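You operate a simulated robot arm through the tools that you are given. There is no shell and no other tool.

Carry out the task below with a simulated two-armed robot. There is one attempt and no reset: what you move stays moved.

JOB
Bleed the van line to nought; park its hose in the REST socket.
Fine: shut the van valve first, bleed before you part the hose, shut the bleed valve again.

Only the result counts: the job must be done as asked and must still hold three seconds after the hand-in. Knocking over, shifting, dropping, spilling or breaking anything else fails it.

ROBOT AND FRAMES
Two 7-joint arms with fingered hands on one trunk that stands fixed in place. Base frame: the origin is at the foot of the trunk, x ahead of it, y to its left, z up. Lengths are in mm, angles in degrees, forces in N, time in s.
The left shoulder is at [72, 156, 1059], the right one opposite. With the tool pointing down near the work surface each hand reaches from about 440 to 880 mm from the base axis, measured 20 degrees to its own side. Payload 4 kg a hand.
Tool frame (each hand has its own): the origin (TCP) lies between the finger pads and is the grasp point; the fingertips stand 30 mm ahead of it; z points along the fingers, y is the line along which they close. Largest opening 104 mm; the body of the gripper starts 35 mm behind the TCP. The gripper is a hand of 3 fingers: y runs from the thumb to the fingers, the wrist lies at [-15, -104, -178] in the tool frame, and closing takes about 1.5 s.
Orientation is that of the tool frame in the base frame, as a unit quaternion [x, y, z, w]. With the fingers straight down and the wrist toward the robot, the tool's x, y and z point along [0, 1, 0], [1, 0, 0] and [0, 0, -1] of the base frame.

CONTROLS
- The arms move only by the tool arm_command. It takes "left_series", "right_series" or both (then of equal length, played together; a hand with none holds still); each is one flat list of numbers, 7 for each row, row after row: the shift along the tool's x, y, z in mm, then the turn, a rotation vector about the tool's x, y, z in degrees, then the finger opening in mm, from 0 to 104. In form: [tx, ty, tz, ax, ay, az, jaw, tx, ty, tz, ax, ay, az, jaw, ...]. A call has 1 to 20 rows; each row shifts and turns the commanded pose from where the row before left it, along the tool's axes as they then stand. Each row takes 0.2 s and may step no farther than 50 mm and 8.6 degrees from the row before; otherwise, or with a gripper value out of range, the whole call is refused. A pose out of reach is approached as far as the arm can. The call stops where the force on the tool passes 50 N (or 10 N more than at its start, if that is more) or the arm is blocked; 0.2 s more then pass. Each finger travels about 153 mm/s and halts on what it meets, pressing with about 30 N; the grip force reading is that of the motor and also rises with nothing between the fingers. The clock runs only during rows and for 0.2 s after the last one: add rows that do not move to give the fingers time. The reply holds the time, the measured pose of the TCP, the force on the tool along the base axes, the opening and the grip force, in the units named above and with some noise, with the torque about the TCP (base axes, N m) and any sound that the robot's microphone picked up.
- Cameras (640 x 400 px; columns grow to the right, rows downward): "scene" is now at [134.8, 54.9, 1313.5]; the picture's right is [0.55, -0.83, -0.00], its down [-0.36, -0.24, -0.90] and it looks along [0.75, 0.50, -0.43] (base axes); focal length 228 px, centre (320, 200). "left" rides on the left gripper at [-64, -94, -117] in its tool frame; the picture's right is [-0.72, -0.33, 0.61], its down [0.64, -0.65, 0.40] and it looks along [0.27, 0.68, 0.68] (tool axes); focal length 238 px, centre (320, 200). "right" rides on the right gripper at [64, -94, -117] in its tool frame; the picture's right is [-0.72, 0.33, -0.61], its down [-0.64, -0.65, 0.41] and it looks along [-0.27, 0.68, 0.68] (tool axes); focal length 238 px, centre (320, 200). There is no depth. A picture from a camera that has moved, and an enlarged one, comes with that camera's place and axes in the base frame and with its lens. The place of the scene camera against the robot may be out by one fixed shift of up to 18 mm in any direction.
- snapshot(camera): a new picture of that camera. The clock stands still meanwhile.
- slide_trunk(by): slides the trunk up (or, below 0, down) by that many mm; the arms and the scene camera ride with it, the base frame stays. It gives what a move gives, with no picture.
- grasp_type(shape, hand): the hand has 3 fingers and takes this shape, open, in about a second: jaw (thumb against the fingers, like two jaws); tri (thumb and two fingers); tip (a fingertip pinch); poke (one finger out to press); point (the index stretched); flat (the hand flat); cup (the hand cupped); fist (a fist). The gripper value then closes the fingers along that shape, each until it touches; the sizes above hold for jaw. It gives what a move gives, with no picture.
- aim_head(pan, tilt): turns the head with the scene camera to pan (to the left, within 86 degrees either way) and tilt (down, from -29 to 69), counted from straight ahead of the robot. It gives what a move gives.
- zoom(camera, box): a new picture of the part [left, top, right, bottom] of that camera's present view, enlarged. The clock stands still meanwhile.
- job_done(): hands the job in; it is judged then, once.

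Nothing tells you positions but the pictures and the camera data. Unless the task says otherwise, let go and move clear before handing in.

The tools are called after "Call:" as a command line: name --argument value ..., lists and objects as JSON in quotes. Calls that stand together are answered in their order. arm_command: Moves the arms, as the interface text tells. Its arguments: {"type":"object","properties":{"left_series":{"type":"array"},"right_series":{"type":"array"}},"required":[]} The other tools are called the same way: slide_trunk (by) slides the trunk up or down; grasp_type (shape, hand) gives the hand a shape; aim_head (pan, tilt) turns the head that bears the scene camera; snapshot (camera) takes a picture; zoom (camera, box) takes an enlarged picture of a part of a camera's view; job_done () hands the job in.

At the start:

```text
t: 0.0
left_position: [440.9, 373.0, 1132.0]
left_tool_rot: [0.707, 0.707, -0.001, 0.0]
left_wrist_force: [-0.9, 0.7, 0.7]
left_moment: [-0.01, -0.01, -0.01]
left_grip_width: 103.8
left_grasp_force: 0.0
left_shape: jaw
right_position: [582.6, -49.0, 1189.4]
right_tool_rot: [0.707, 0.708, -0.001, 0.0]
right_wrist_force: [0.2, -0.1, -0.4]
right_moment: [-0.03, 0.02, 0.0]
right_grip_width: 103.4
right_grasp_force: 0.2
right_shape: jaw
trunk travel left (down, up): [-475.0, 465.0]
head pan, tilt: [33.6, 25.3]
```

scene: 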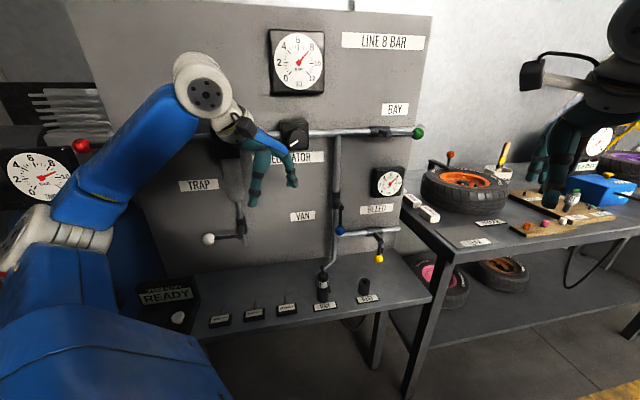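
right: 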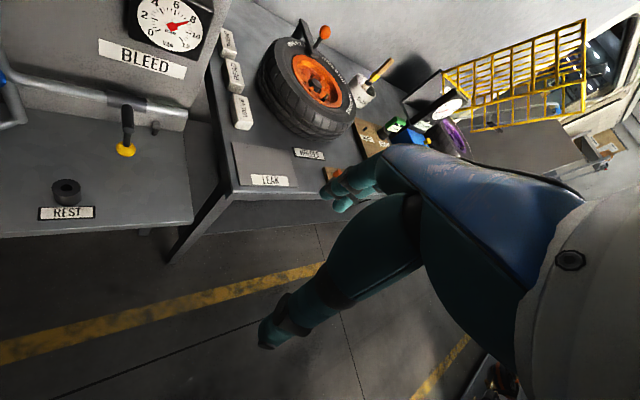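
left: 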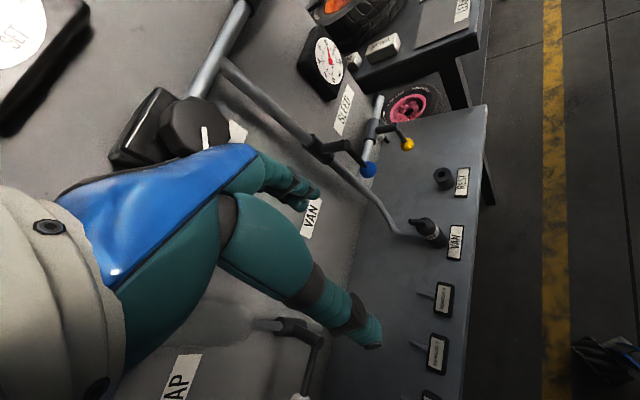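

I see a wall panel with a pipe line, a van drop with a blue-handled valve, a yellow-handled bleed valve, a bleed gauge, and a bench with VAN and REST sockets. I'll look closer at those before moving anything.

Call:
zoom --camera "scene" --box '[260, 100, 460, 320]'

Call:
zoom --camera "left" --box '[290, 60, 490, 280]'

Call:
zoom --camera "scene" --box '[60, 20, 440, 320]'

Call:
zoom --camera "right" --box '[0, 0, 200, 240]'

```text
1.82 times, centred on (360, 210) of scene
camera zoom: at [134.8, 54.9, 1313.5], right [0.55, -0.83, 0.0], down [-0.36, -0.24, -0.9], along [0.75, 0.5, -0.43], focal length 414 px, centre (247, 182)
```

zoom: 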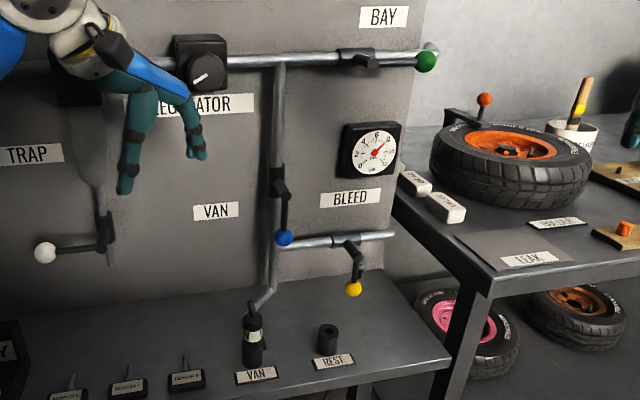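

```text
1.82 times, centred on (390, 170) of left
camera zoom: at [346.4, 309.0, 1249.5], right [-0.33, -0.72, -0.61], down [-0.65, 0.64, -0.4], along [0.68, 0.27, -0.68], focal length 433 px, centre (193, 254)
```

zoom: 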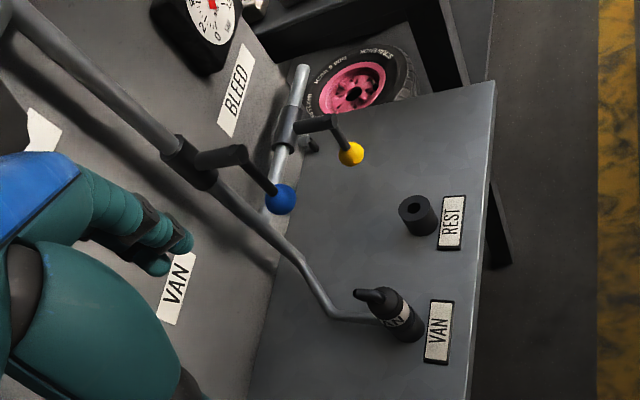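

```text
1.33 times, centred on (250, 170) of scene
camera zoom: at [134.8, 54.9, 1313.5], right [0.55, -0.83, 0.0], down [-0.36, -0.24, -0.9], along [0.75, 0.5, -0.43], focal length 304 px, centre (413, 240)
```

zoom: 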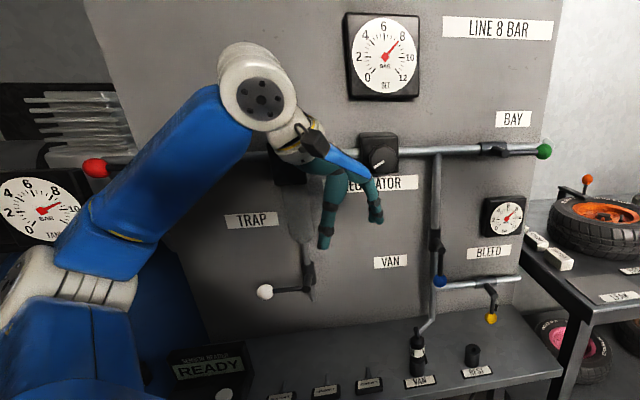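

```text
1.67 times, centred on (100, 120) of right
camera zoom: at [487.7, 14.1, 1305.7], right [0.33, -0.72, 0.61], down [-0.65, -0.64, -0.4], along [0.68, -0.27, -0.68], focal length 397 px, centre (687, 333)
```

zoom: 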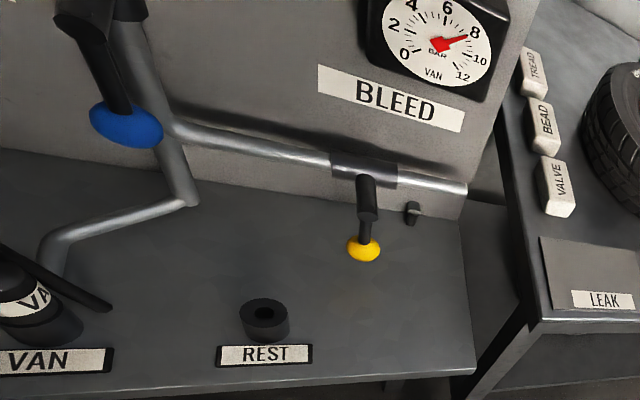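

The balls of the blue (van) and yellow (bleed) levers come out roughly at (648,327,922) and (748,229,789). The VAN coupling is near (534,312,820) and the REST socket near (636,230,785). I'll zoom in more tightly to learn the valve and hose shapes.

Call:
zoom --camera "left" --box '[380, 190, 480, 270]'

Call:
zoom --camera "left" --box '[300, 100, 430, 200]'

Call:
zoom --camera "scene" --box '[300, 210, 420, 310]'

Call:
zoom --camera "scene" --box '[130, 260, 310, 350]'

```text
5.00 times, centred on (430, 230) of left
camera zoom: at [346.4, 309.0, 1249.5], right [-0.33, -0.72, -0.61], down [-0.65, 0.64, -0.4], along [0.68, 0.27, -0.68], focal length 1192 px, centre (-230, 50)
```

zoom: 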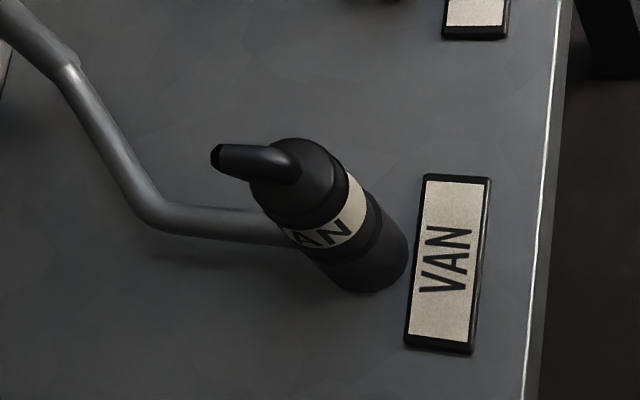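

```text
4.00 times, centred on (365, 150) of left
camera zoom: at [346.4, 309.0, 1249.5], right [-0.33, -0.72, -0.61], down [-0.65, 0.64, -0.4], along [0.68, 0.27, -0.68], focal length 953 px, centre (140, 400)
```

zoom: 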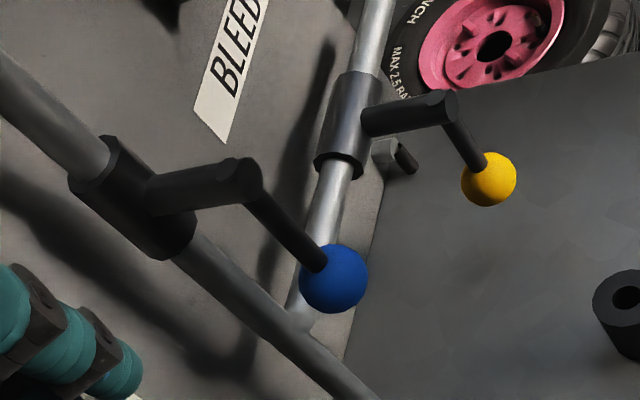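

```text
4.00 times, centred on (360, 260) of scene
camera zoom: at [134.8, 54.9, 1313.5], right [0.55, -0.83, 0.0], down [-0.36, -0.24, -0.9], along [0.75, 0.5, -0.43], focal length 912 px, centre (160, -40)
```

zoom: 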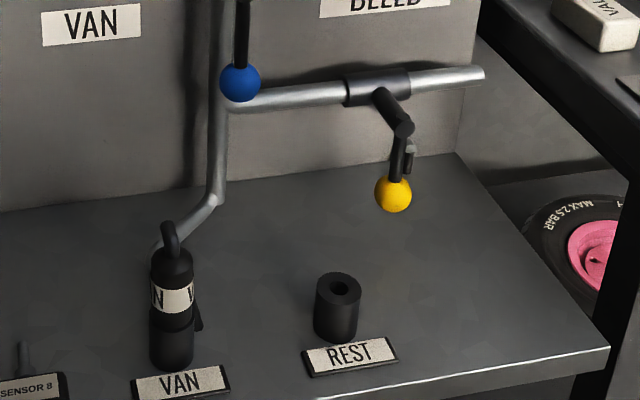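

```text
3.56 times, centred on (220, 305) of scene
camera zoom: at [134.8, 54.9, 1313.5], right [0.55, -0.83, 0.0], down [-0.36, -0.24, -0.9], along [0.75, 0.5, -0.43], focal length 810 px, centre (676, -173)
```

zoom: 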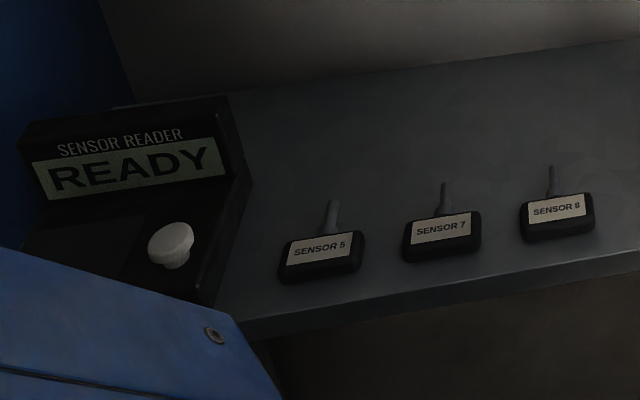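

The hose coupling stands in the VAN socket: a black body with a stub on top. The blue lever points along its pipe, so it is open; the yellow one points across its pipe, so it is shut. I'll swing the right hand's camera toward the panel for a second view.

Call:
arm_command --right_series '[33, -20, 0, 0, 0, 0, 60, 33, -20, 0, 0, 0, 0, 30, 33, -20, 0, 0, 0, 0, 0, 0, 0, 0, 0, 0, -8.5, 0, 0, 0, 0, 0, 0, -8.5, 0, 0, 0, 0, 0, 0, -8.5, 0, 0, 0, 0, 0, 0, -8.5, 0, 0, 0, 0, 0, 0, -8.5, 0, 0, 0, 0, 0, 0, -8.5, 0]'

Call:
snapshot --camera "right"

Call:
snapshot --camera "scene"

```text
t: 2.0
left_position: [439.3, 372.8, 1132.6]
left_tool_rot: [0.707, 0.707, 0.001, 0.0]
left_wrist_force: [0.5, 0.6, 0.0]
left_moment: [0.01, 0.0, 0.0]
left_grip_width: 103.6
left_grasp_force: 0.1
left_shape: jaw
right_position: [520.6, 49.1, 1190.6]
right_tool_rot: [0.332, 0.943, -0.001, 0.001]
right_wrist_force: [0.8, -0.4, 0.1]
right_moment: [-0.01, 0.03, 0.01]
right_grip_width: 0.0
right_grasp_force: 30.4
right_shape: jaw
trunk travel left (down, up): [-475.0, 465.0]
head pan, tilt: [33.6, 25.3]
```

```text
taken
camera right: at [411.9, 14.8, 1305.9], right [0.76, -0.2, 0.61], down [0.09, -0.91, -0.4], along [0.64, 0.36, -0.68], focal length 238 px, centre (320, 200)
```

right: 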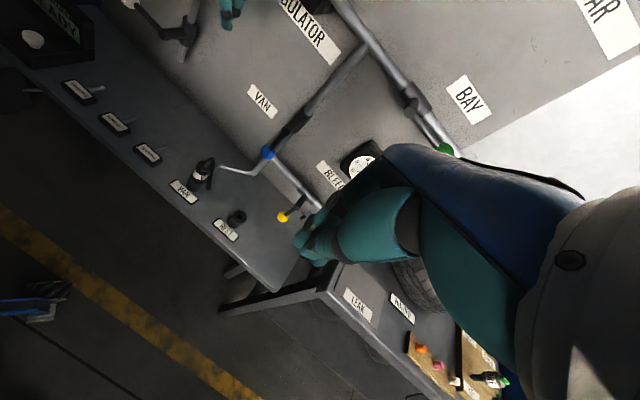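

```text
taken
camera scene: at [135.4, 54.4, 1313.5], right [0.55, -0.83, 0.0], down [-0.36, -0.24, -0.9], along [0.75, 0.5, -0.43], focal length 228 px, centre (320, 200)
```

scene: 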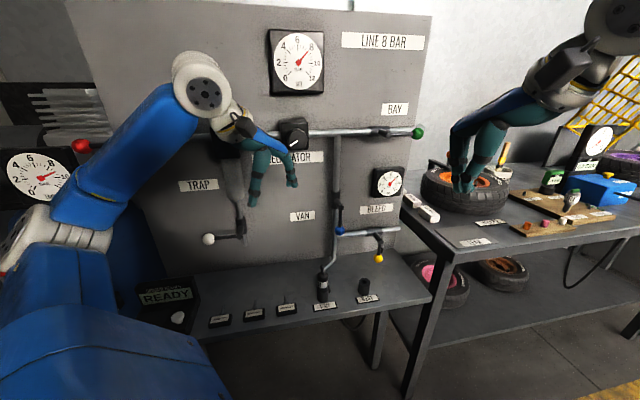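

The right camera now sees the VAN coupling, REST, both valves and the bleed gauge. I'll enlarge those parts.

Call:
zoom --camera "right" --box '[160, 130, 270, 250]'

Call:
zoom --camera "right" --box '[240, 90, 350, 230]'

Call:
zoom --camera "scene" --box '[360, 160, 410, 200]'

```text
3.33 times, centred on (215, 190) of right
camera zoom: at [411.9, 14.8, 1305.9], right [0.76, -0.2, 0.61], down [0.09, -0.91, -0.4], along [0.64, 0.36, -0.68], focal length 794 px, centre (670, 233)
```

zoom: 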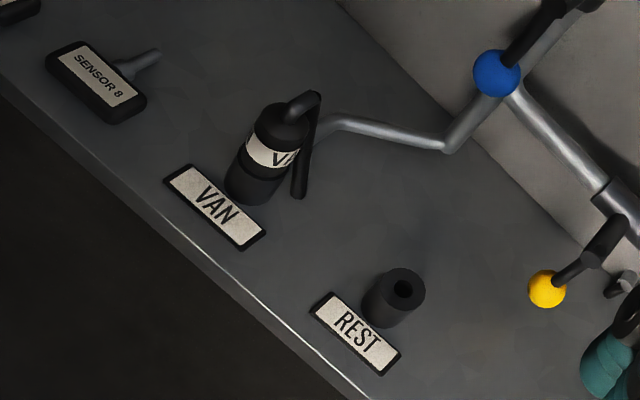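

```text
2.86 times, centred on (295, 160) of right
camera zoom: at [411.9, 14.8, 1305.9], right [0.76, -0.2, 0.61], down [0.09, -0.91, -0.4], along [0.64, 0.36, -0.68], focal length 681 px, centre (391, 314)
```

zoom: 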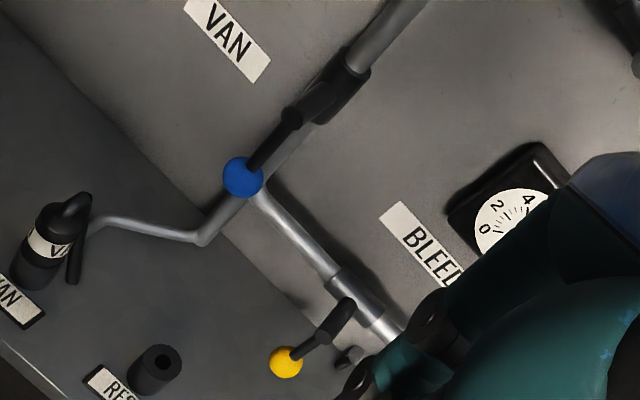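

```text
10.00 times, centred on (385, 180) of scene
camera zoom: at [135.4, 54.4, 1313.5], right [0.55, -0.83, 0.0], down [-0.36, -0.24, -0.9], along [0.75, 0.5, -0.43], focal length 2279 px, centre (-330, 400)
```

zoom: 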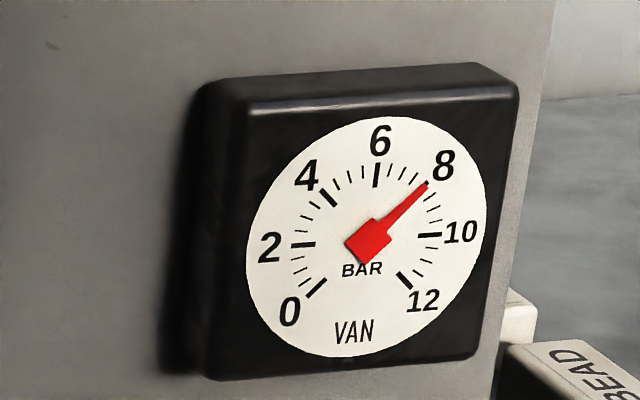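

The gauge reads 8 bar and is easy to read. The levers are about 80 mm long and stand about 70 mm off their pipes, on a panel turned about 45° to the left. I'll close the left hand and bring it round so the fingers point at the panel, tilted about 30° down.

Call:
arm_command --left_series '[-29.5, 24.2, 5, 0, 0, 0, 70, -29.5, 24.2, 5, 0, 0, 0, 40, -29.5, 24.2, 5, 0, 0, 0, 20, -29.5, 24.2, 5, 0, 0, 0, 0, 0, 0, 0, 0, 0, 7.5, 0, 0, 0, 0, 0, 0, 7.5, 0, 0, 0, 0, 0, 0, 7.5, 0, 0, 0, 0, 0, 0, 7.5, 0, 0, 0, 0, 0, 0, 7.5, 0, 0, 0, 0, 0, 0, 7.5, 0]'

Call:
snapshot --camera "scene"

Call:
snapshot --camera "left"

```text
t: 4.2
left_position: [536.4, 254.3, 1112.6]
left_tool_rot: [0.924, 0.382, 0.0, 0.0]
left_wrist_force: [-0.6, -0.3, -0.2]
left_moment: [-0.01, 0.02, 0.0]
left_grip_width: 0.0
left_grasp_force: 30.1
left_shape: jaw
right_position: [521.4, 48.3, 1189.5]
right_tool_rot: [0.334, 0.943, 0.0, 0.0]
right_wrist_force: [-0.2, 0.3, -0.3]
right_moment: [0.05, -0.02, -0.02]
right_grip_width: 0.3
right_grasp_force: 29.8
right_shape: jaw
trunk travel left (down, up): [-475.0, 465.0]
head pan, tilt: [33.6, 25.3]
```

```text
taken
camera scene: at [136.0, 54.8, 1313.4], right [0.55, -0.83, 0.0], down [-0.36, -0.24, -0.9], along [0.75, 0.5, -0.43], focal length 228 px, centre (320, 200)
```

scene: 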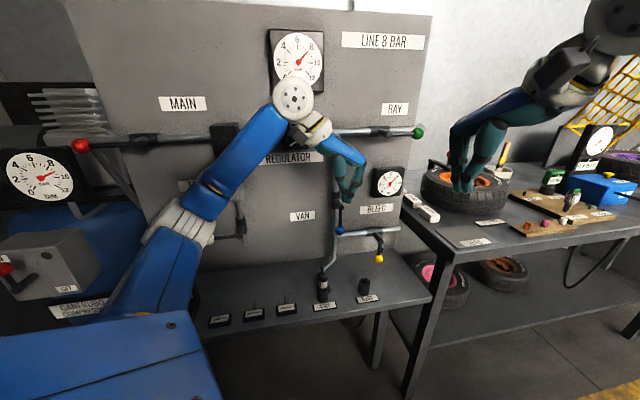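

```text
taken
camera left: at [425.0, 276.5, 1229.7], right [-0.74, -0.28, -0.61], down [-0.01, 0.91, -0.4], along [0.67, -0.29, -0.68], focal length 238 px, centre (320, 200)
```

left: 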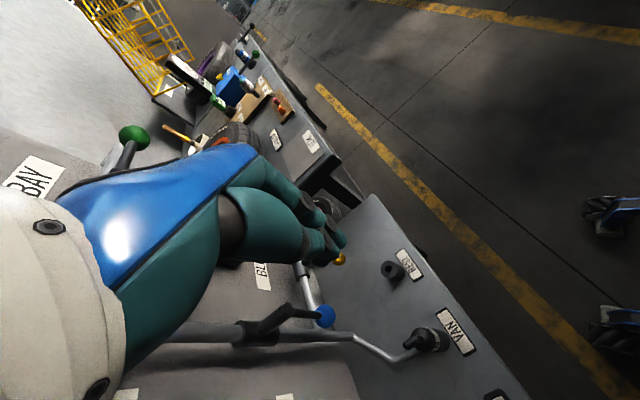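

The yaw went well. Next I'll pitch the left hand 60° so the fingers point toward the panel.

Call:
arm_command --left_series '[0, 0, 0, 0, 8.5, 0, 0, 0, 0, 0, 0, 8.5, 0, 0, 0, 0, 0, 0, 8.5, 0, 0, 0, 0, 0, 0, 8.5, 0, 0, 0, 0, 0, 0, 8.5, 0, 0, 0, 0, 0, 0, 8.5, 0, 0, 0, 0, 0, 0, 8.5, 0, 0]'

Call:
snapshot --camera "scene"

Call:
snapshot --camera "left"

Call:
snapshot --camera "right"

```text
t: 5.8
left_position: [536.3, 255.4, 1111.9]
left_tool_rot: [0.802, 0.332, 0.459, -0.19]
left_wrist_force: [0.1, 0.5, -0.8]
left_moment: [-0.02, 0.01, -0.01]
left_grip_width: 0.1
left_grasp_force: 29.7
left_shape: jaw
right_position: [520.5, 49.2, 1190.9]
right_tool_rot: [0.333, 0.943, 0.0, 0.0]
right_wrist_force: [-0.7, -0.8, 0.3]
right_moment: [-0.03, -0.02, 0.0]
right_grip_width: 0.0
right_grasp_force: 30.1
right_shape: jaw
trunk travel left (down, up): [-475.0, 465.0]
head pan, tilt: [33.6, 25.3]
```

```text
taken
camera scene: at [135.1, 54.4, 1313.5], right [0.55, -0.83, 0.0], down [-0.36, -0.24, -0.9], along [0.75, 0.5, -0.43], focal length 228 px, centre (320, 200)
```

scene: 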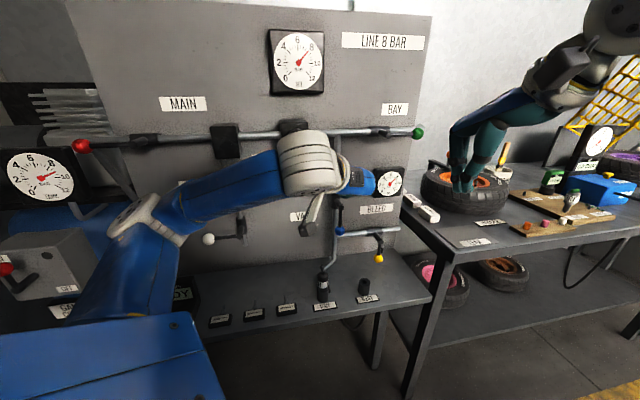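

```text
taken
camera left: at [375.0, 226.7, 1117.0], right [-0.11, 0.35, -0.93], down [0.01, 0.94, 0.35], along [0.99, 0.03, -0.11], focal length 238 px, centre (320, 200)
```

left: 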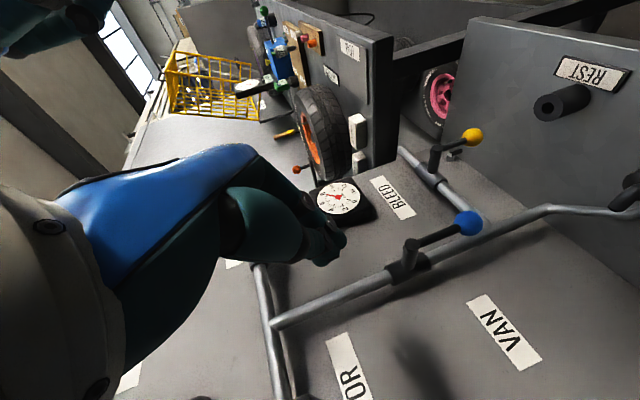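

```text
taken
camera right: at [411.1, 15.8, 1306.2], right [0.76, -0.2, 0.61], down [0.09, -0.91, -0.4], along [0.64, 0.36, -0.68], focal length 238 px, centre (320, 200)
```

right: 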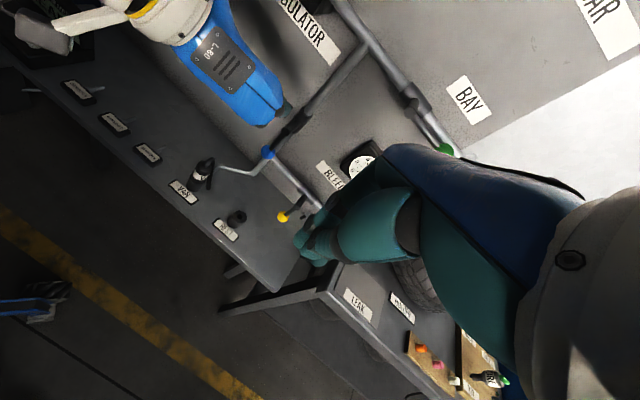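

The fingers now point toward the panel, and the left camera sees both levers side-on. I'll zoom in to fix the lever pivots and balls precisely.

Call:
zoom --camera "left" --box '[370, 110, 530, 310]'

Call:
zoom --camera "right" --box '[180, 80, 340, 230]'

Call:
zoom --camera "left" --box '[480, 40, 640, 220]'

```text
2.00 times, centred on (450, 210) of left
camera zoom: at [375.0, 226.7, 1117.0], right [-0.11, 0.35, -0.93], down [0.01, 0.94, 0.35], along [0.99, 0.03, -0.11], focal length 477 px, centre (60, 180)
```

zoom: 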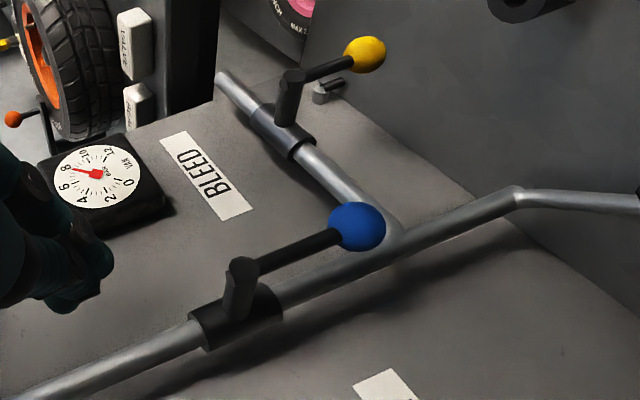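

```text
2.67 times, centred on (260, 155) of right
camera zoom: at [411.1, 15.8, 1306.2], right [0.76, -0.2, 0.61], down [0.09, -0.91, -0.4], along [0.64, 0.36, -0.68], focal length 636 px, centre (480, 320)
```

zoom: 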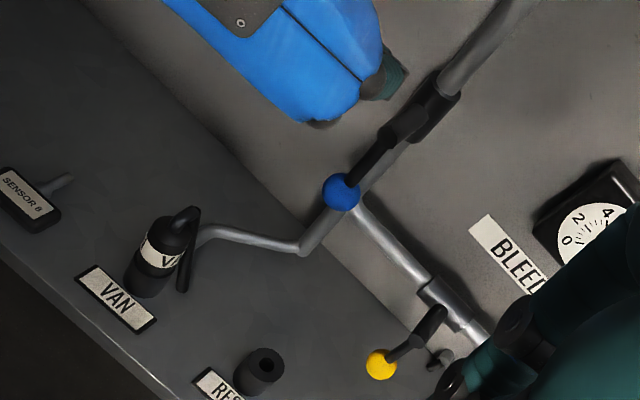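

```text
2.22 times, centred on (560, 130) of left
camera zoom: at [375.0, 226.7, 1117.0], right [-0.11, 0.35, -0.93], down [0.01, 0.94, 0.35], along [0.99, 0.03, -0.11], focal length 530 px, centre (-213, 356)
```

zoom: 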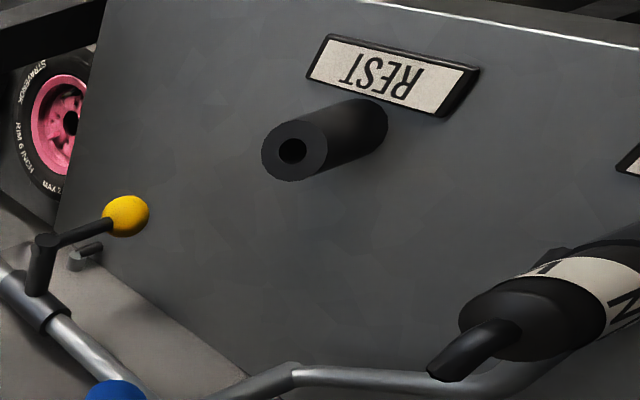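

Call:
zoom --camera "left" --box '[210, 170, 370, 290]'

Call:
zoom --camera "right" --box '[200, 60, 320, 180]'

```text
3.33 times, centred on (290, 230) of left
camera zoom: at [375.0, 226.7, 1117.0], right [-0.11, 0.35, -0.93], down [0.01, 0.94, 0.35], along [0.99, 0.03, -0.11], focal length 794 px, centre (420, 100)
```

zoom: 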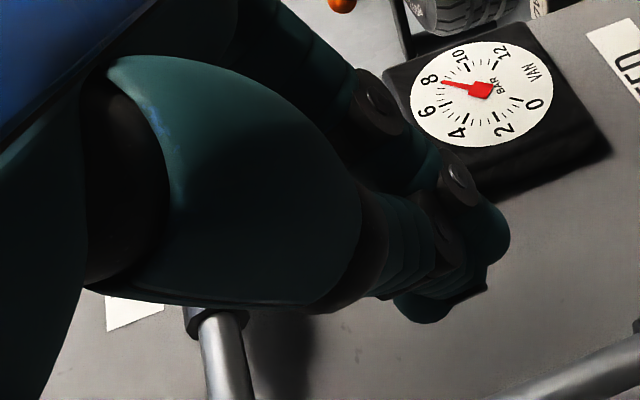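

```text
3.33 times, centred on (260, 120) of right
camera zoom: at [411.1, 15.8, 1306.2], right [0.76, -0.2, 0.61], down [0.09, -0.91, -0.4], along [0.64, 0.36, -0.68], focal length 794 px, centre (520, 467)
```

zoom: 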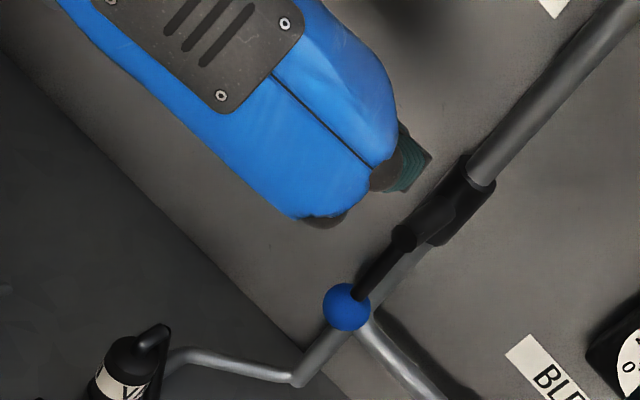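

Blue pivot is at about n=692, u=230, z=997, where n points into the panel and u runs right along it; its ball is at z≈917. I'll move the closed left hand to a standoff just right of the blue lever.

Call:
arm_command --left_series '[-25.3, 16.2, 28.8, 0, 0, 0, 0, -25.3, 16.2, 28.8, 0, 0, 0, 0, -25.3, 16.2, 28.8, 0, 0, 0, 0, -25.3, 16.2, 28.8, 0, 0, 0, 0, -25.3, 16.2, 28.8, 0, 0, 0, 0]'

Call:
snapshot --camera "scene"

Call:
snapshot --camera "left"

Call:
snapshot --camera "right"

```text
t: 7.0
left_position: [636.0, 239.3, 930.1]
left_tool_rot: [0.802, 0.332, 0.458, -0.19]
left_wrist_force: [0.0, -0.8, 1.1]
left_moment: [-0.01, 0.0, 0.01]
left_grip_width: 0.0
left_grasp_force: 30.0
left_shape: jaw
right_position: [521.4, 49.1, 1190.4]
right_tool_rot: [0.333, 0.943, -0.001, 0.0]
right_wrist_force: [-0.3, 0.3, -0.7]
right_moment: [-0.01, 0.04, 0.01]
right_grip_width: 0.2
right_grasp_force: 30.0
right_shape: jaw
trunk travel left (down, up): [-475.0, 465.0]
head pan, tilt: [33.6, 25.3]
```

```text
taken
camera scene: at [136.5, 54.4, 1313.4], right [0.55, -0.83, 0.0], down [-0.36, -0.24, -0.9], along [0.75, 0.5, -0.43], focal length 228 px, centre (320, 200)
```

scene: 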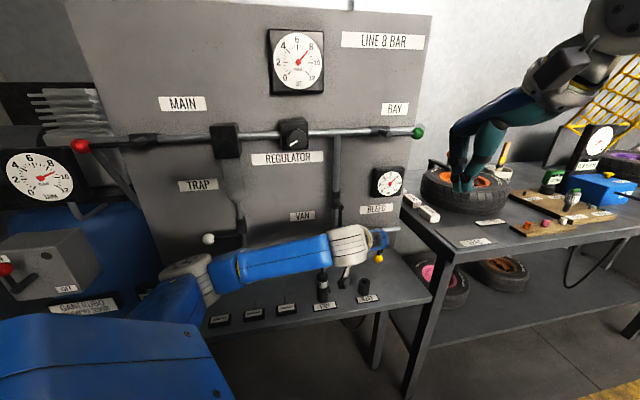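

```text
taken
camera left: at [475.1, 211.0, 935.7], right [-0.12, 0.35, -0.93], down [0.01, 0.94, 0.35], along [0.99, 0.03, -0.11], focal length 238 px, centre (320, 200)
```

left: 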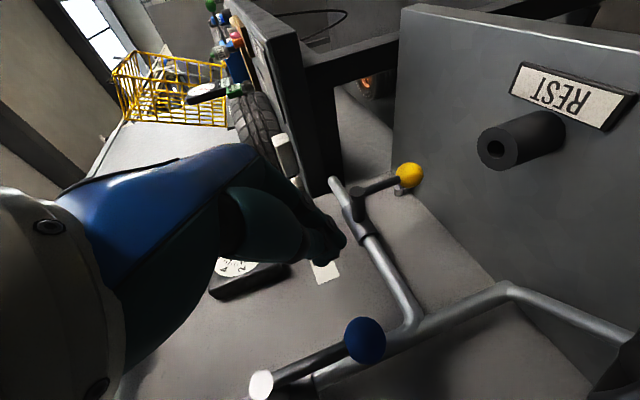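

```text
taken
camera right: at [412.3, 15.9, 1305.8], right [0.76, -0.2, 0.61], down [0.09, -0.91, -0.4], along [0.64, 0.36, -0.68], focal length 238 px, centre (320, 200)
```

right: 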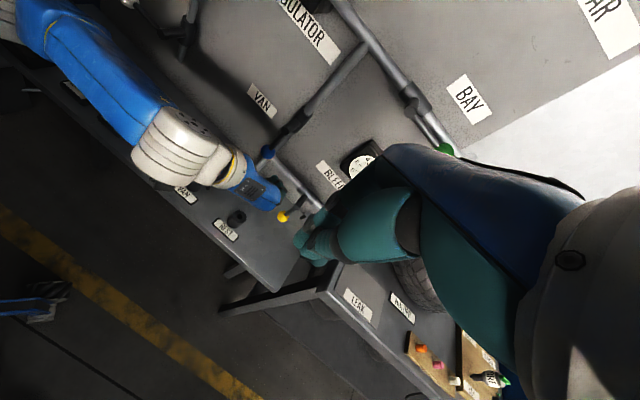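

I'm clear on the right side of the blue ball, which I now put at u≈230, z≈918. Next I'll go in alongside the lever and just touch it.

Call:
arm_command --left_series '[16.2, 0, 27.6, 0, 0, 0, 0, 16.2, 0, 27.6, 0, 0, 0, 0, 0, -6, 0, 0, 0, 0, 0, 0, -6, 0, 0, 0, 0, 0, 0, -5, 0, 0, 0, 0, 0]'

Call:
snapshot --camera "left"

Call:
snapshot --camera "right"

```text
t: 8.2
left_position: [668.6, 296.8, 929.9]
left_tool_rot: [0.801, 0.333, 0.46, -0.189]
left_wrist_force: [0.1, -0.7, -0.2]
left_moment: [-0.05, 0.03, 0.01]
left_grip_width: 0.1
left_grasp_force: 30.2
left_shape: jaw
right_position: [520.4, 49.4, 1189.8]
right_tool_rot: [0.334, 0.943, 0.0, 0.001]
right_wrist_force: [-0.7, -0.3, -0.1]
right_moment: [0.03, 0.0, 0.0]
right_grip_width: 0.1
right_grasp_force: 30.2
right_shape: jaw
trunk travel left (down, up): [-475.0, 465.0]
head pan, tilt: [33.6, 25.3]
```

```text
taken
camera left: at [507.9, 268.9, 935.2], right [-0.11, 0.35, -0.93], down [0.01, 0.94, 0.35], along [0.99, 0.03, -0.11], focal length 238 px, centre (320, 200)
```

left: 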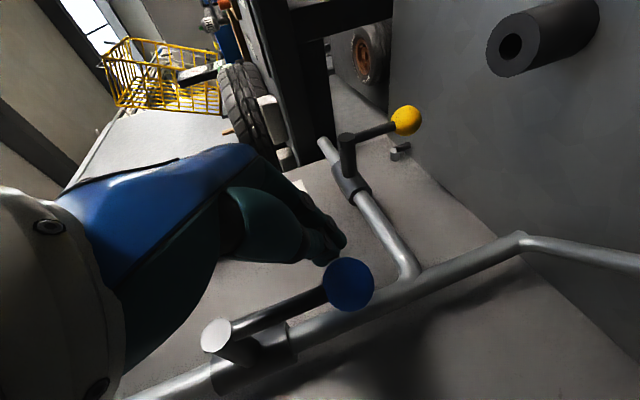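

```text
taken
camera right: at [411.3, 16.0, 1306.1], right [0.76, -0.2, 0.61], down [0.09, -0.91, -0.4], along [0.64, 0.36, -0.68], focal length 238 px, centre (320, 200)
```

right: 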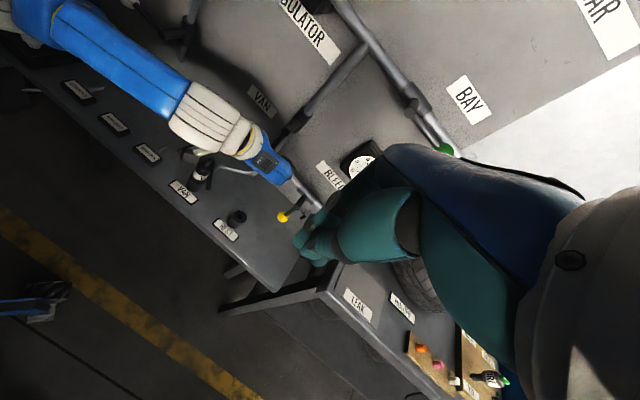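

The fingers sit right beside the ball with no contact force yet. I'll push the first part of the arc leftward and check that the lever follows.

Call:
arm_command --left_series '[-3.5, -6.5, 2, 0, 0, 0, 0, -3.4, -6.4, 2.1, 0, 0, 0, 0, -0.8, -5.8, 0.5, 0, 0, 0, 0, -0.8, -5.8, 0.4, 0, 0, 0, 0]'

Call:
snapshot --camera "left"

Call:
zoom --camera "right" --box '[200, 100, 360, 220]'

```text
t: 9.2
left_position: [651.2, 314.3, 920.7]
left_tool_rot: [0.802, 0.333, 0.459, -0.189]
left_wrist_force: [1.4, -1.3, 0.9]
left_moment: [0.02, 0.01, 0.02]
left_grip_width: 0.0
left_grasp_force: 29.6
left_shape: jaw
right_position: [520.9, 48.9, 1191.3]
right_tool_rot: [0.334, 0.943, -0.001, -0.001]
right_wrist_force: [-0.5, -0.2, 0.4]
right_moment: [0.01, -0.02, 0.02]
right_grip_width: 0.0
right_grasp_force: 30.4
right_shape: jaw
trunk travel left (down, up): [-475.0, 465.0]
head pan, tilt: [33.6, 25.3]
```

```text
taken
camera left: at [491.2, 286.3, 925.0], right [-0.11, 0.35, -0.93], down [0.01, 0.94, 0.35], along [0.99, 0.03, -0.11], focal length 238 px, centre (320, 200)
```

left: 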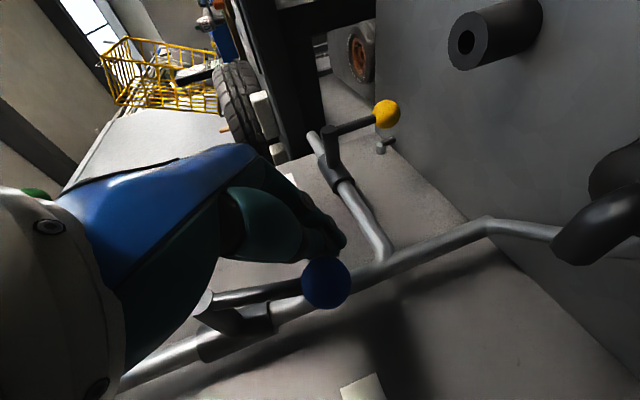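

```text
3.33 times, centred on (280, 160) of right
camera zoom: at [411.2, 15.8, 1306.1], right [0.76, -0.2, 0.61], down [0.09, -0.91, -0.4], along [0.64, 0.36, -0.68], focal length 794 px, centre (453, 333)
```

zoom: 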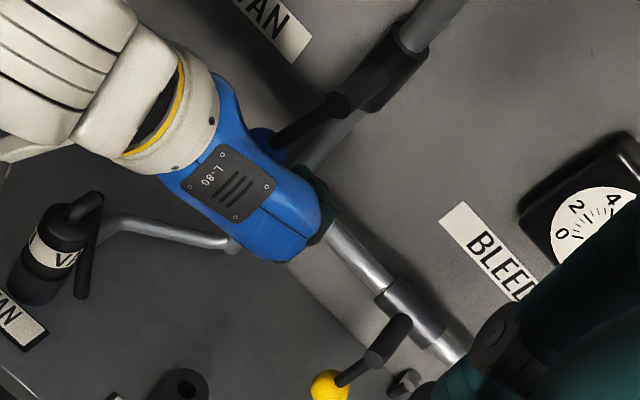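

The blue lever follows leftward with little force, so the direction is right. I'll continue the arc toward 9 o'clock.

Call:
arm_command --left_series '[0, -10, 0, 0, 0, 0, 0, 0, -10, 0, 0, 0, 0, 0, 2.46, -9.65, -1.45, 0, 0, 0, 0, 2.46, -9.65, -1.45, 0, 0, 0, 0, 4.52, -8.65, -2.66, 0, 0, 0, 0, 4.52, -8.65, -2.66, 0, 0, 0, 0, 6.25, -6.95, -3.68, 0, 0, 0, 0, 6.25, -6.95, -3.68, 0, 0, 0, 0]'

Call:
snapshot --camera "left"

Call:
zoom --camera "right" --box '[200, 80, 360, 200]'

```text
t: 11.0
left_position: [602.0, 365.6, 951.9]
left_tool_rot: [0.802, 0.332, 0.458, -0.19]
left_wrist_force: [0.3, -1.2, -1.1]
left_moment: [-0.01, -0.01, 0.0]
left_grip_width: 0.1
left_grasp_force: 30.1
left_shape: jaw
right_position: [521.1, 49.1, 1190.1]
right_tool_rot: [0.333, 0.943, 0.0, 0.0]
right_wrist_force: [-0.6, -0.4, 0.2]
right_moment: [-0.05, 0.0, -0.02]
right_grip_width: 0.0
right_grasp_force: 30.0
right_shape: jaw
trunk travel left (down, up): [-475.0, 465.0]
head pan, tilt: [33.6, 25.3]
```

```text
taken
camera left: at [440.8, 336.2, 956.2], right [-0.11, 0.35, -0.93], down [0.01, 0.94, 0.35], along [0.99, 0.03, -0.11], focal length 238 px, centre (320, 200)
```

left: 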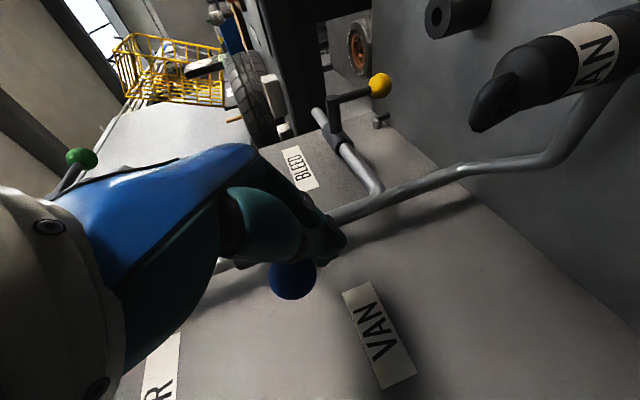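

```text
3.33 times, centred on (280, 140) of right
camera zoom: at [410.9, 15.7, 1306.2], right [0.76, -0.2, 0.61], down [0.09, -0.91, -0.4], along [0.64, 0.36, -0.68], focal length 794 px, centre (453, 400)
```

zoom: 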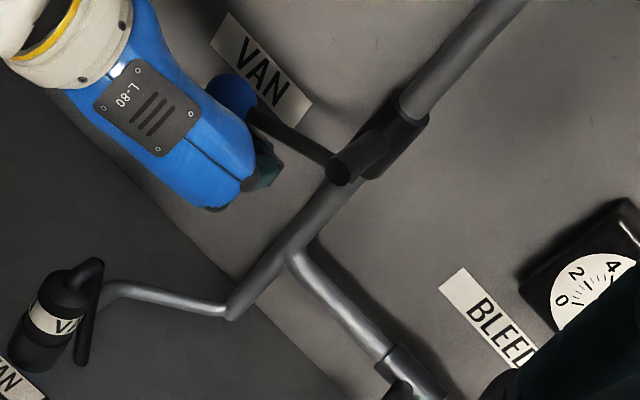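

The lever is at about 76°. I'll finish the last 15° or so and watch for the end stop.

Call:
arm_command --left_series '[7.63, -4.85, -4.49, 0, 0, 0, 0, 7.63, -4.85, -4.49, 0, 0, 0, 0, 3, -1, -1.8, 0, 0, 0, 0]'

Call:
snapshot --camera "left"

Call:
zoom --camera "right" --box '[200, 60, 360, 180]'

```text
t: 11.8
left_position: [594.1, 373.0, 971.0]
left_tool_rot: [0.802, 0.333, 0.458, -0.189]
left_wrist_force: [-0.7, -0.9, -1.5]
left_moment: [0.01, 0.01, -0.02]
left_grip_width: 0.0
left_grasp_force: 30.0
left_shape: jaw
right_position: [521.8, 49.3, 1189.8]
right_tool_rot: [0.334, 0.943, 0.0, 0.001]
right_wrist_force: [-0.1, 0.4, 1.0]
right_moment: [-0.03, 0.02, 0.0]
right_grip_width: 0.0
right_grasp_force: 30.0
right_shape: jaw
trunk travel left (down, up): [-475.0, 465.0]
head pan, tilt: [33.6, 25.3]
```

```text
taken
camera left: at [433.1, 344.2, 976.6], right [-0.12, 0.35, -0.93], down [0.01, 0.94, 0.35], along [0.99, 0.03, -0.11], focal length 238 px, centre (320, 200)
```

left: 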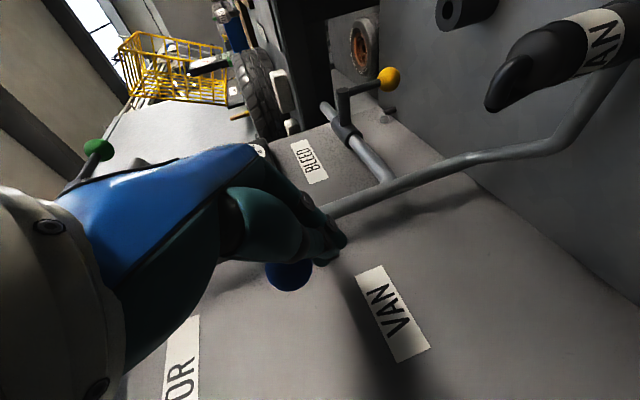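

```text
3.33 times, centred on (280, 120) of right
camera zoom: at [411.5, 15.7, 1306.0], right [0.76, -0.2, 0.61], down [0.09, -0.91, -0.4], along [0.64, 0.36, -0.68], focal length 794 px, centre (453, 467)
```

zoom: 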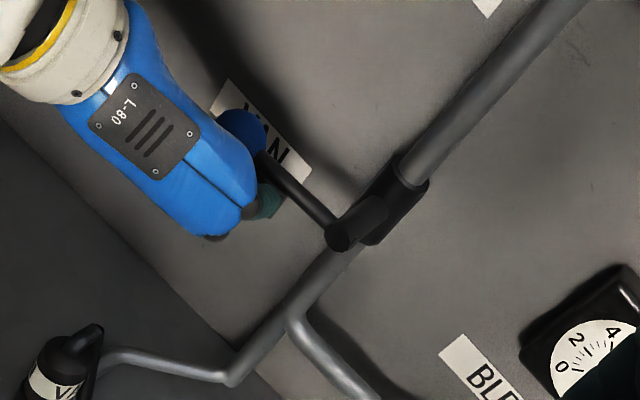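

The lever is near 88° with no end-stop force yet. I'll push a little more in small steps until the stop is felt.

Call:
arm_command --left_series '[2.6, 0, -1.5, 0, 0, 0, 0, 2.6, 0, -1.5, 0, 0, 0, 0]'

Call:
zoom --camera "right" --box '[230, 70, 310, 130]'

```text
t: 12.4
left_position: [595.0, 373.2, 977.3]
left_tool_rot: [0.803, 0.332, 0.458, -0.189]
left_wrist_force: [-2.4, -0.9, -3.9]
left_moment: [0.05, 0.04, -0.04]
left_grip_width: 0.0
left_grasp_force: 30.4
left_shape: jaw
right_position: [521.3, 48.8, 1190.1]
right_tool_rot: [0.333, 0.943, 0.0, 0.0]
right_wrist_force: [-0.4, 0.8, 0.3]
right_moment: [0.0, -0.05, 0.03]
right_grip_width: 0.0
right_grasp_force: 30.0
right_shape: jaw
trunk travel left (down, up): [-475.0, 465.0]
head pan, tilt: [33.6, 25.3]
```

```text
6.67 times, centred on (270, 100) of right
camera zoom: at [411.5, 16.2, 1306.0], right [0.76, -0.2, 0.61], down [0.09, -0.91, -0.4], along [0.64, 0.36, -0.68], focal length 1589 px, centre (653, 867)
```

zoom: 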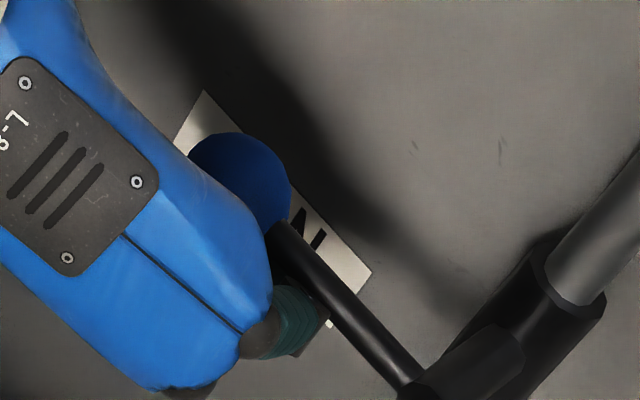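

Call:
arm_command --left_series '[2.6, 0, -1.5, 0, 0, 0, 0, 2.6, 0, -1.5, 0, 0, 0, 0]'

Call:
zoom --camera "right" --box '[230, 70, 310, 130]'

Call:
zoom --camera "left" --box '[240, 210, 360, 310]'

```text
t: 13.0
left_position: [594.9, 373.0, 979.6]
left_tool_rot: [0.804, 0.332, 0.454, -0.19]
left_wrist_force: [-7.1, -5.2, -20.7]
left_moment: [0.24, 0.17, -0.13]
left_grip_width: 0.0
left_grasp_force: 29.7
left_shape: jaw
right_position: [521.8, 48.8, 1190.2]
right_tool_rot: [0.334, 0.943, -0.001, -0.001]
right_wrist_force: [-0.3, -0.7, -1.7]
right_moment: [0.02, -0.03, -0.02]
right_grip_width: 0.2
right_grasp_force: 29.7
right_shape: jaw
trunk travel left (down, up): [-475.0, 465.0]
head pan, tilt: [33.6, 25.3]
```

```text
6.67 times, centred on (270, 100) of right
camera zoom: at [412.7, 16.7, 1305.2], right [0.77, -0.2, 0.61], down [0.09, -0.91, -0.4], along [0.64, 0.36, -0.68], focal length 1589 px, centre (653, 867)
```

zoom: 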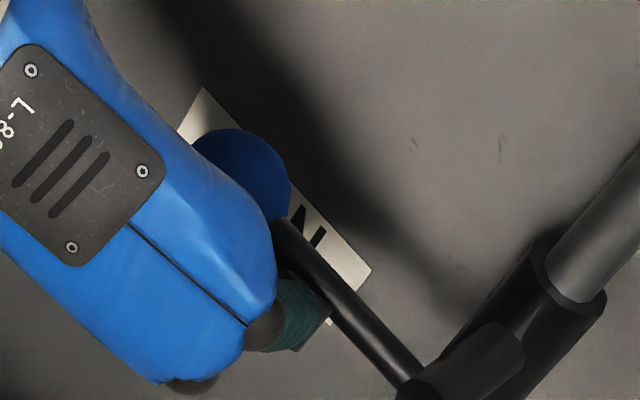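

```text
4.00 times, centred on (300, 260) of left
camera zoom: at [433.4, 344.9, 986.2], right [-0.12, 0.34, -0.93], down [0.02, 0.94, 0.34], along [0.99, 0.03, -0.12], focal length 953 px, centre (400, -40)
```

zoom: 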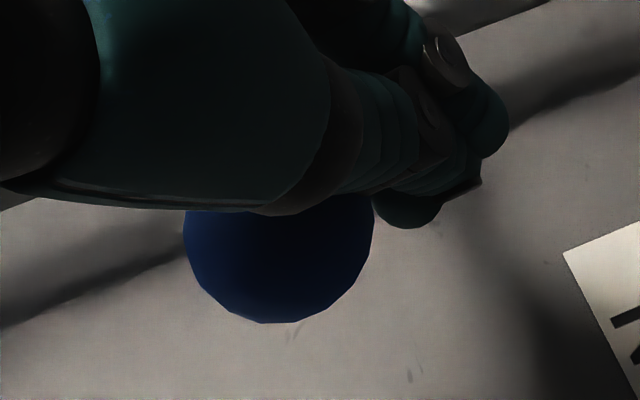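

The force rose to about 22 N with the lever still, so the blue valve is at its shut stop. I'll back off below the lever and withdraw.

Call:
arm_command --left_series '[-8.6, 0, 5.1, 0, 0, 0, 0, -8.6, 0, 5.1, 0, 0, 0, 0, -8.6, 0, 5.1, 0, 0, 0, 0, -20.3, 0, -34.5, 0, 0, 0, 0, -20.3, 0, -34.5, 0, 0, 0, 0]'

Call:
snapshot --camera "right"

Call:
snapshot --camera "left"

Call:
snapshot --camera "scene"

```text
t: 14.2
left_position: [533.6, 311.7, 950.8]
left_tool_rot: [0.802, 0.331, 0.459, -0.189]
left_wrist_force: [-0.3, -1.0, 0.6]
left_moment: [-0.01, -0.02, 0.01]
left_grip_width: 0.0
left_grasp_force: 30.2
left_shape: jaw
right_position: [521.2, 46.9, 1191.1]
right_tool_rot: [0.334, 0.943, 0.0, 0.0]
right_wrist_force: [0.3, 0.3, -0.8]
right_moment: [-0.01, 0.0, 0.02]
right_grip_width: 0.0
right_grasp_force: 29.4
right_shape: jaw
trunk travel left (down, up): [-475.0, 465.0]
head pan, tilt: [33.6, 25.3]
```

```text
taken
camera right: at [411.1, 14.2, 1306.2], right [0.76, -0.2, 0.61], down [0.09, -0.91, -0.4], along [0.64, 0.36, -0.68], focal length 238 px, centre (320, 200)
```

right: 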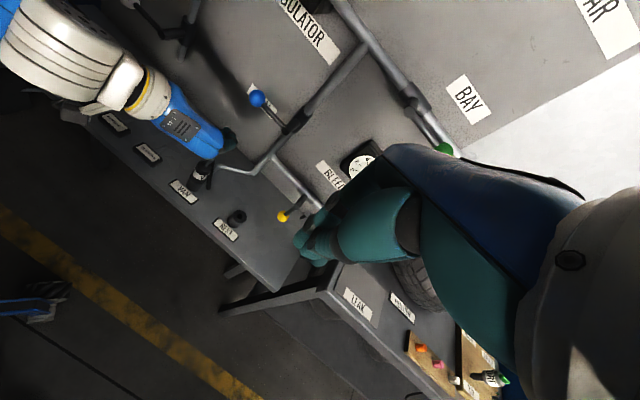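

```text
taken
camera left: at [373.8, 284.6, 955.3], right [-0.11, 0.35, -0.93], down [0.01, 0.94, 0.35], along [0.99, 0.03, -0.11], focal length 238 px, centre (320, 200)
```

left: 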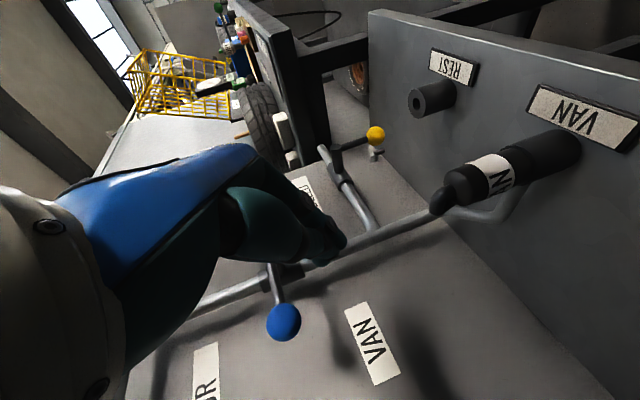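

```text
taken
camera scene: at [134.6, 53.3, 1313.6], right [0.55, -0.83, 0.0], down [-0.36, -0.24, -0.9], along [0.75, 0.5, -0.43], focal length 228 px, centre (320, 200)
```

scene: 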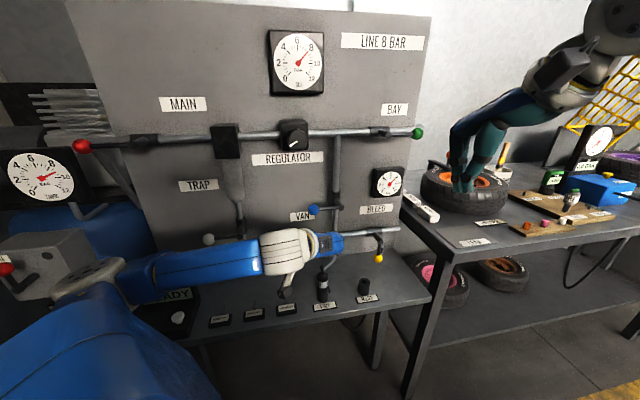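

The blue lever now stands across its pipe at 9 o'clock: the van valve is shut. Next I'll move the left hand to a standoff left of the yellow lever.

Call:
arm_command --left_series '[-15.2, 33.6, 14, 0, 0, 0, 0, -15.2, 33.6, 14, 0, 0, 0, 0, -15.2, 33.6, 14, 0, 0, 0, 0, -15.2, 33.6, 14, 0, 0, 0, 0, -15.2, 33.6, 14, 0, 0, 0, 0]'

Call:
snapshot --camera "left"

Call:
snapshot --camera "right"

Call:
snapshot --camera "scene"

```text
t: 15.4
left_position: [672.3, 211.3, 853.1]
left_tool_rot: [0.802, 0.333, 0.458, -0.191]
left_wrist_force: [0.3, -0.3, 0.0]
left_moment: [0.0, -0.02, 0.01]
left_grip_width: 0.0
left_grasp_force: 30.1
left_shape: jaw
right_position: [522.0, 49.3, 1190.4]
right_tool_rot: [0.333, 0.943, 0.0, -0.001]
right_wrist_force: [0.4, -0.3, 0.8]
right_moment: [0.04, 0.02, -0.01]
right_grip_width: 0.0
right_grasp_force: 29.4
right_shape: jaw
trunk travel left (down, up): [-475.0, 465.0]
head pan, tilt: [33.6, 25.3]
```

```text
taken
camera left: at [510.5, 183.5, 857.5], right [-0.12, 0.35, -0.93], down [0.01, 0.94, 0.35], along [0.99, 0.03, -0.11], focal length 238 px, centre (320, 200)
```

left: 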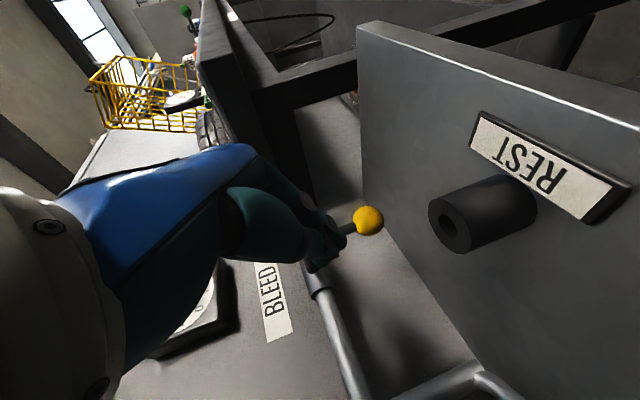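

```text
taken
camera right: at [412.4, 14.7, 1305.7], right [0.76, -0.2, 0.61], down [0.09, -0.91, -0.4], along [0.64, 0.36, -0.68], focal length 238 px, centre (320, 200)
```

right: 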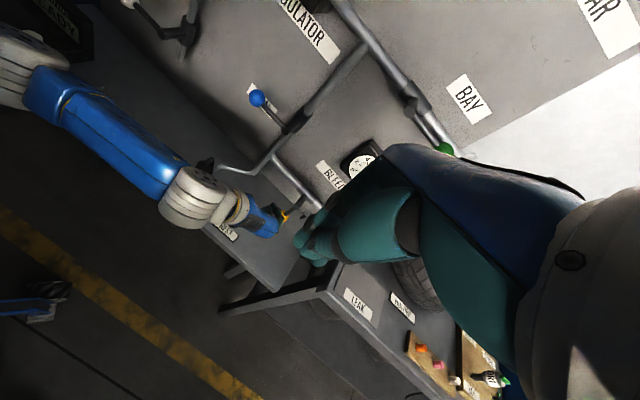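

```text
taken
camera scene: at [136.7, 53.1, 1313.4], right [0.55, -0.83, 0.0], down [-0.36, -0.24, -0.9], along [0.75, 0.5, -0.43], focal length 228 px, centre (320, 200)
```

scene: 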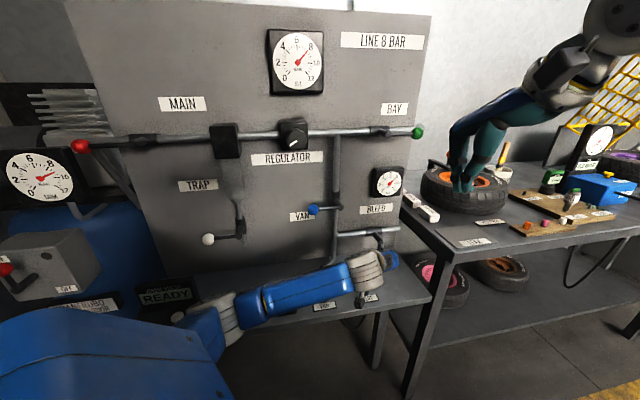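

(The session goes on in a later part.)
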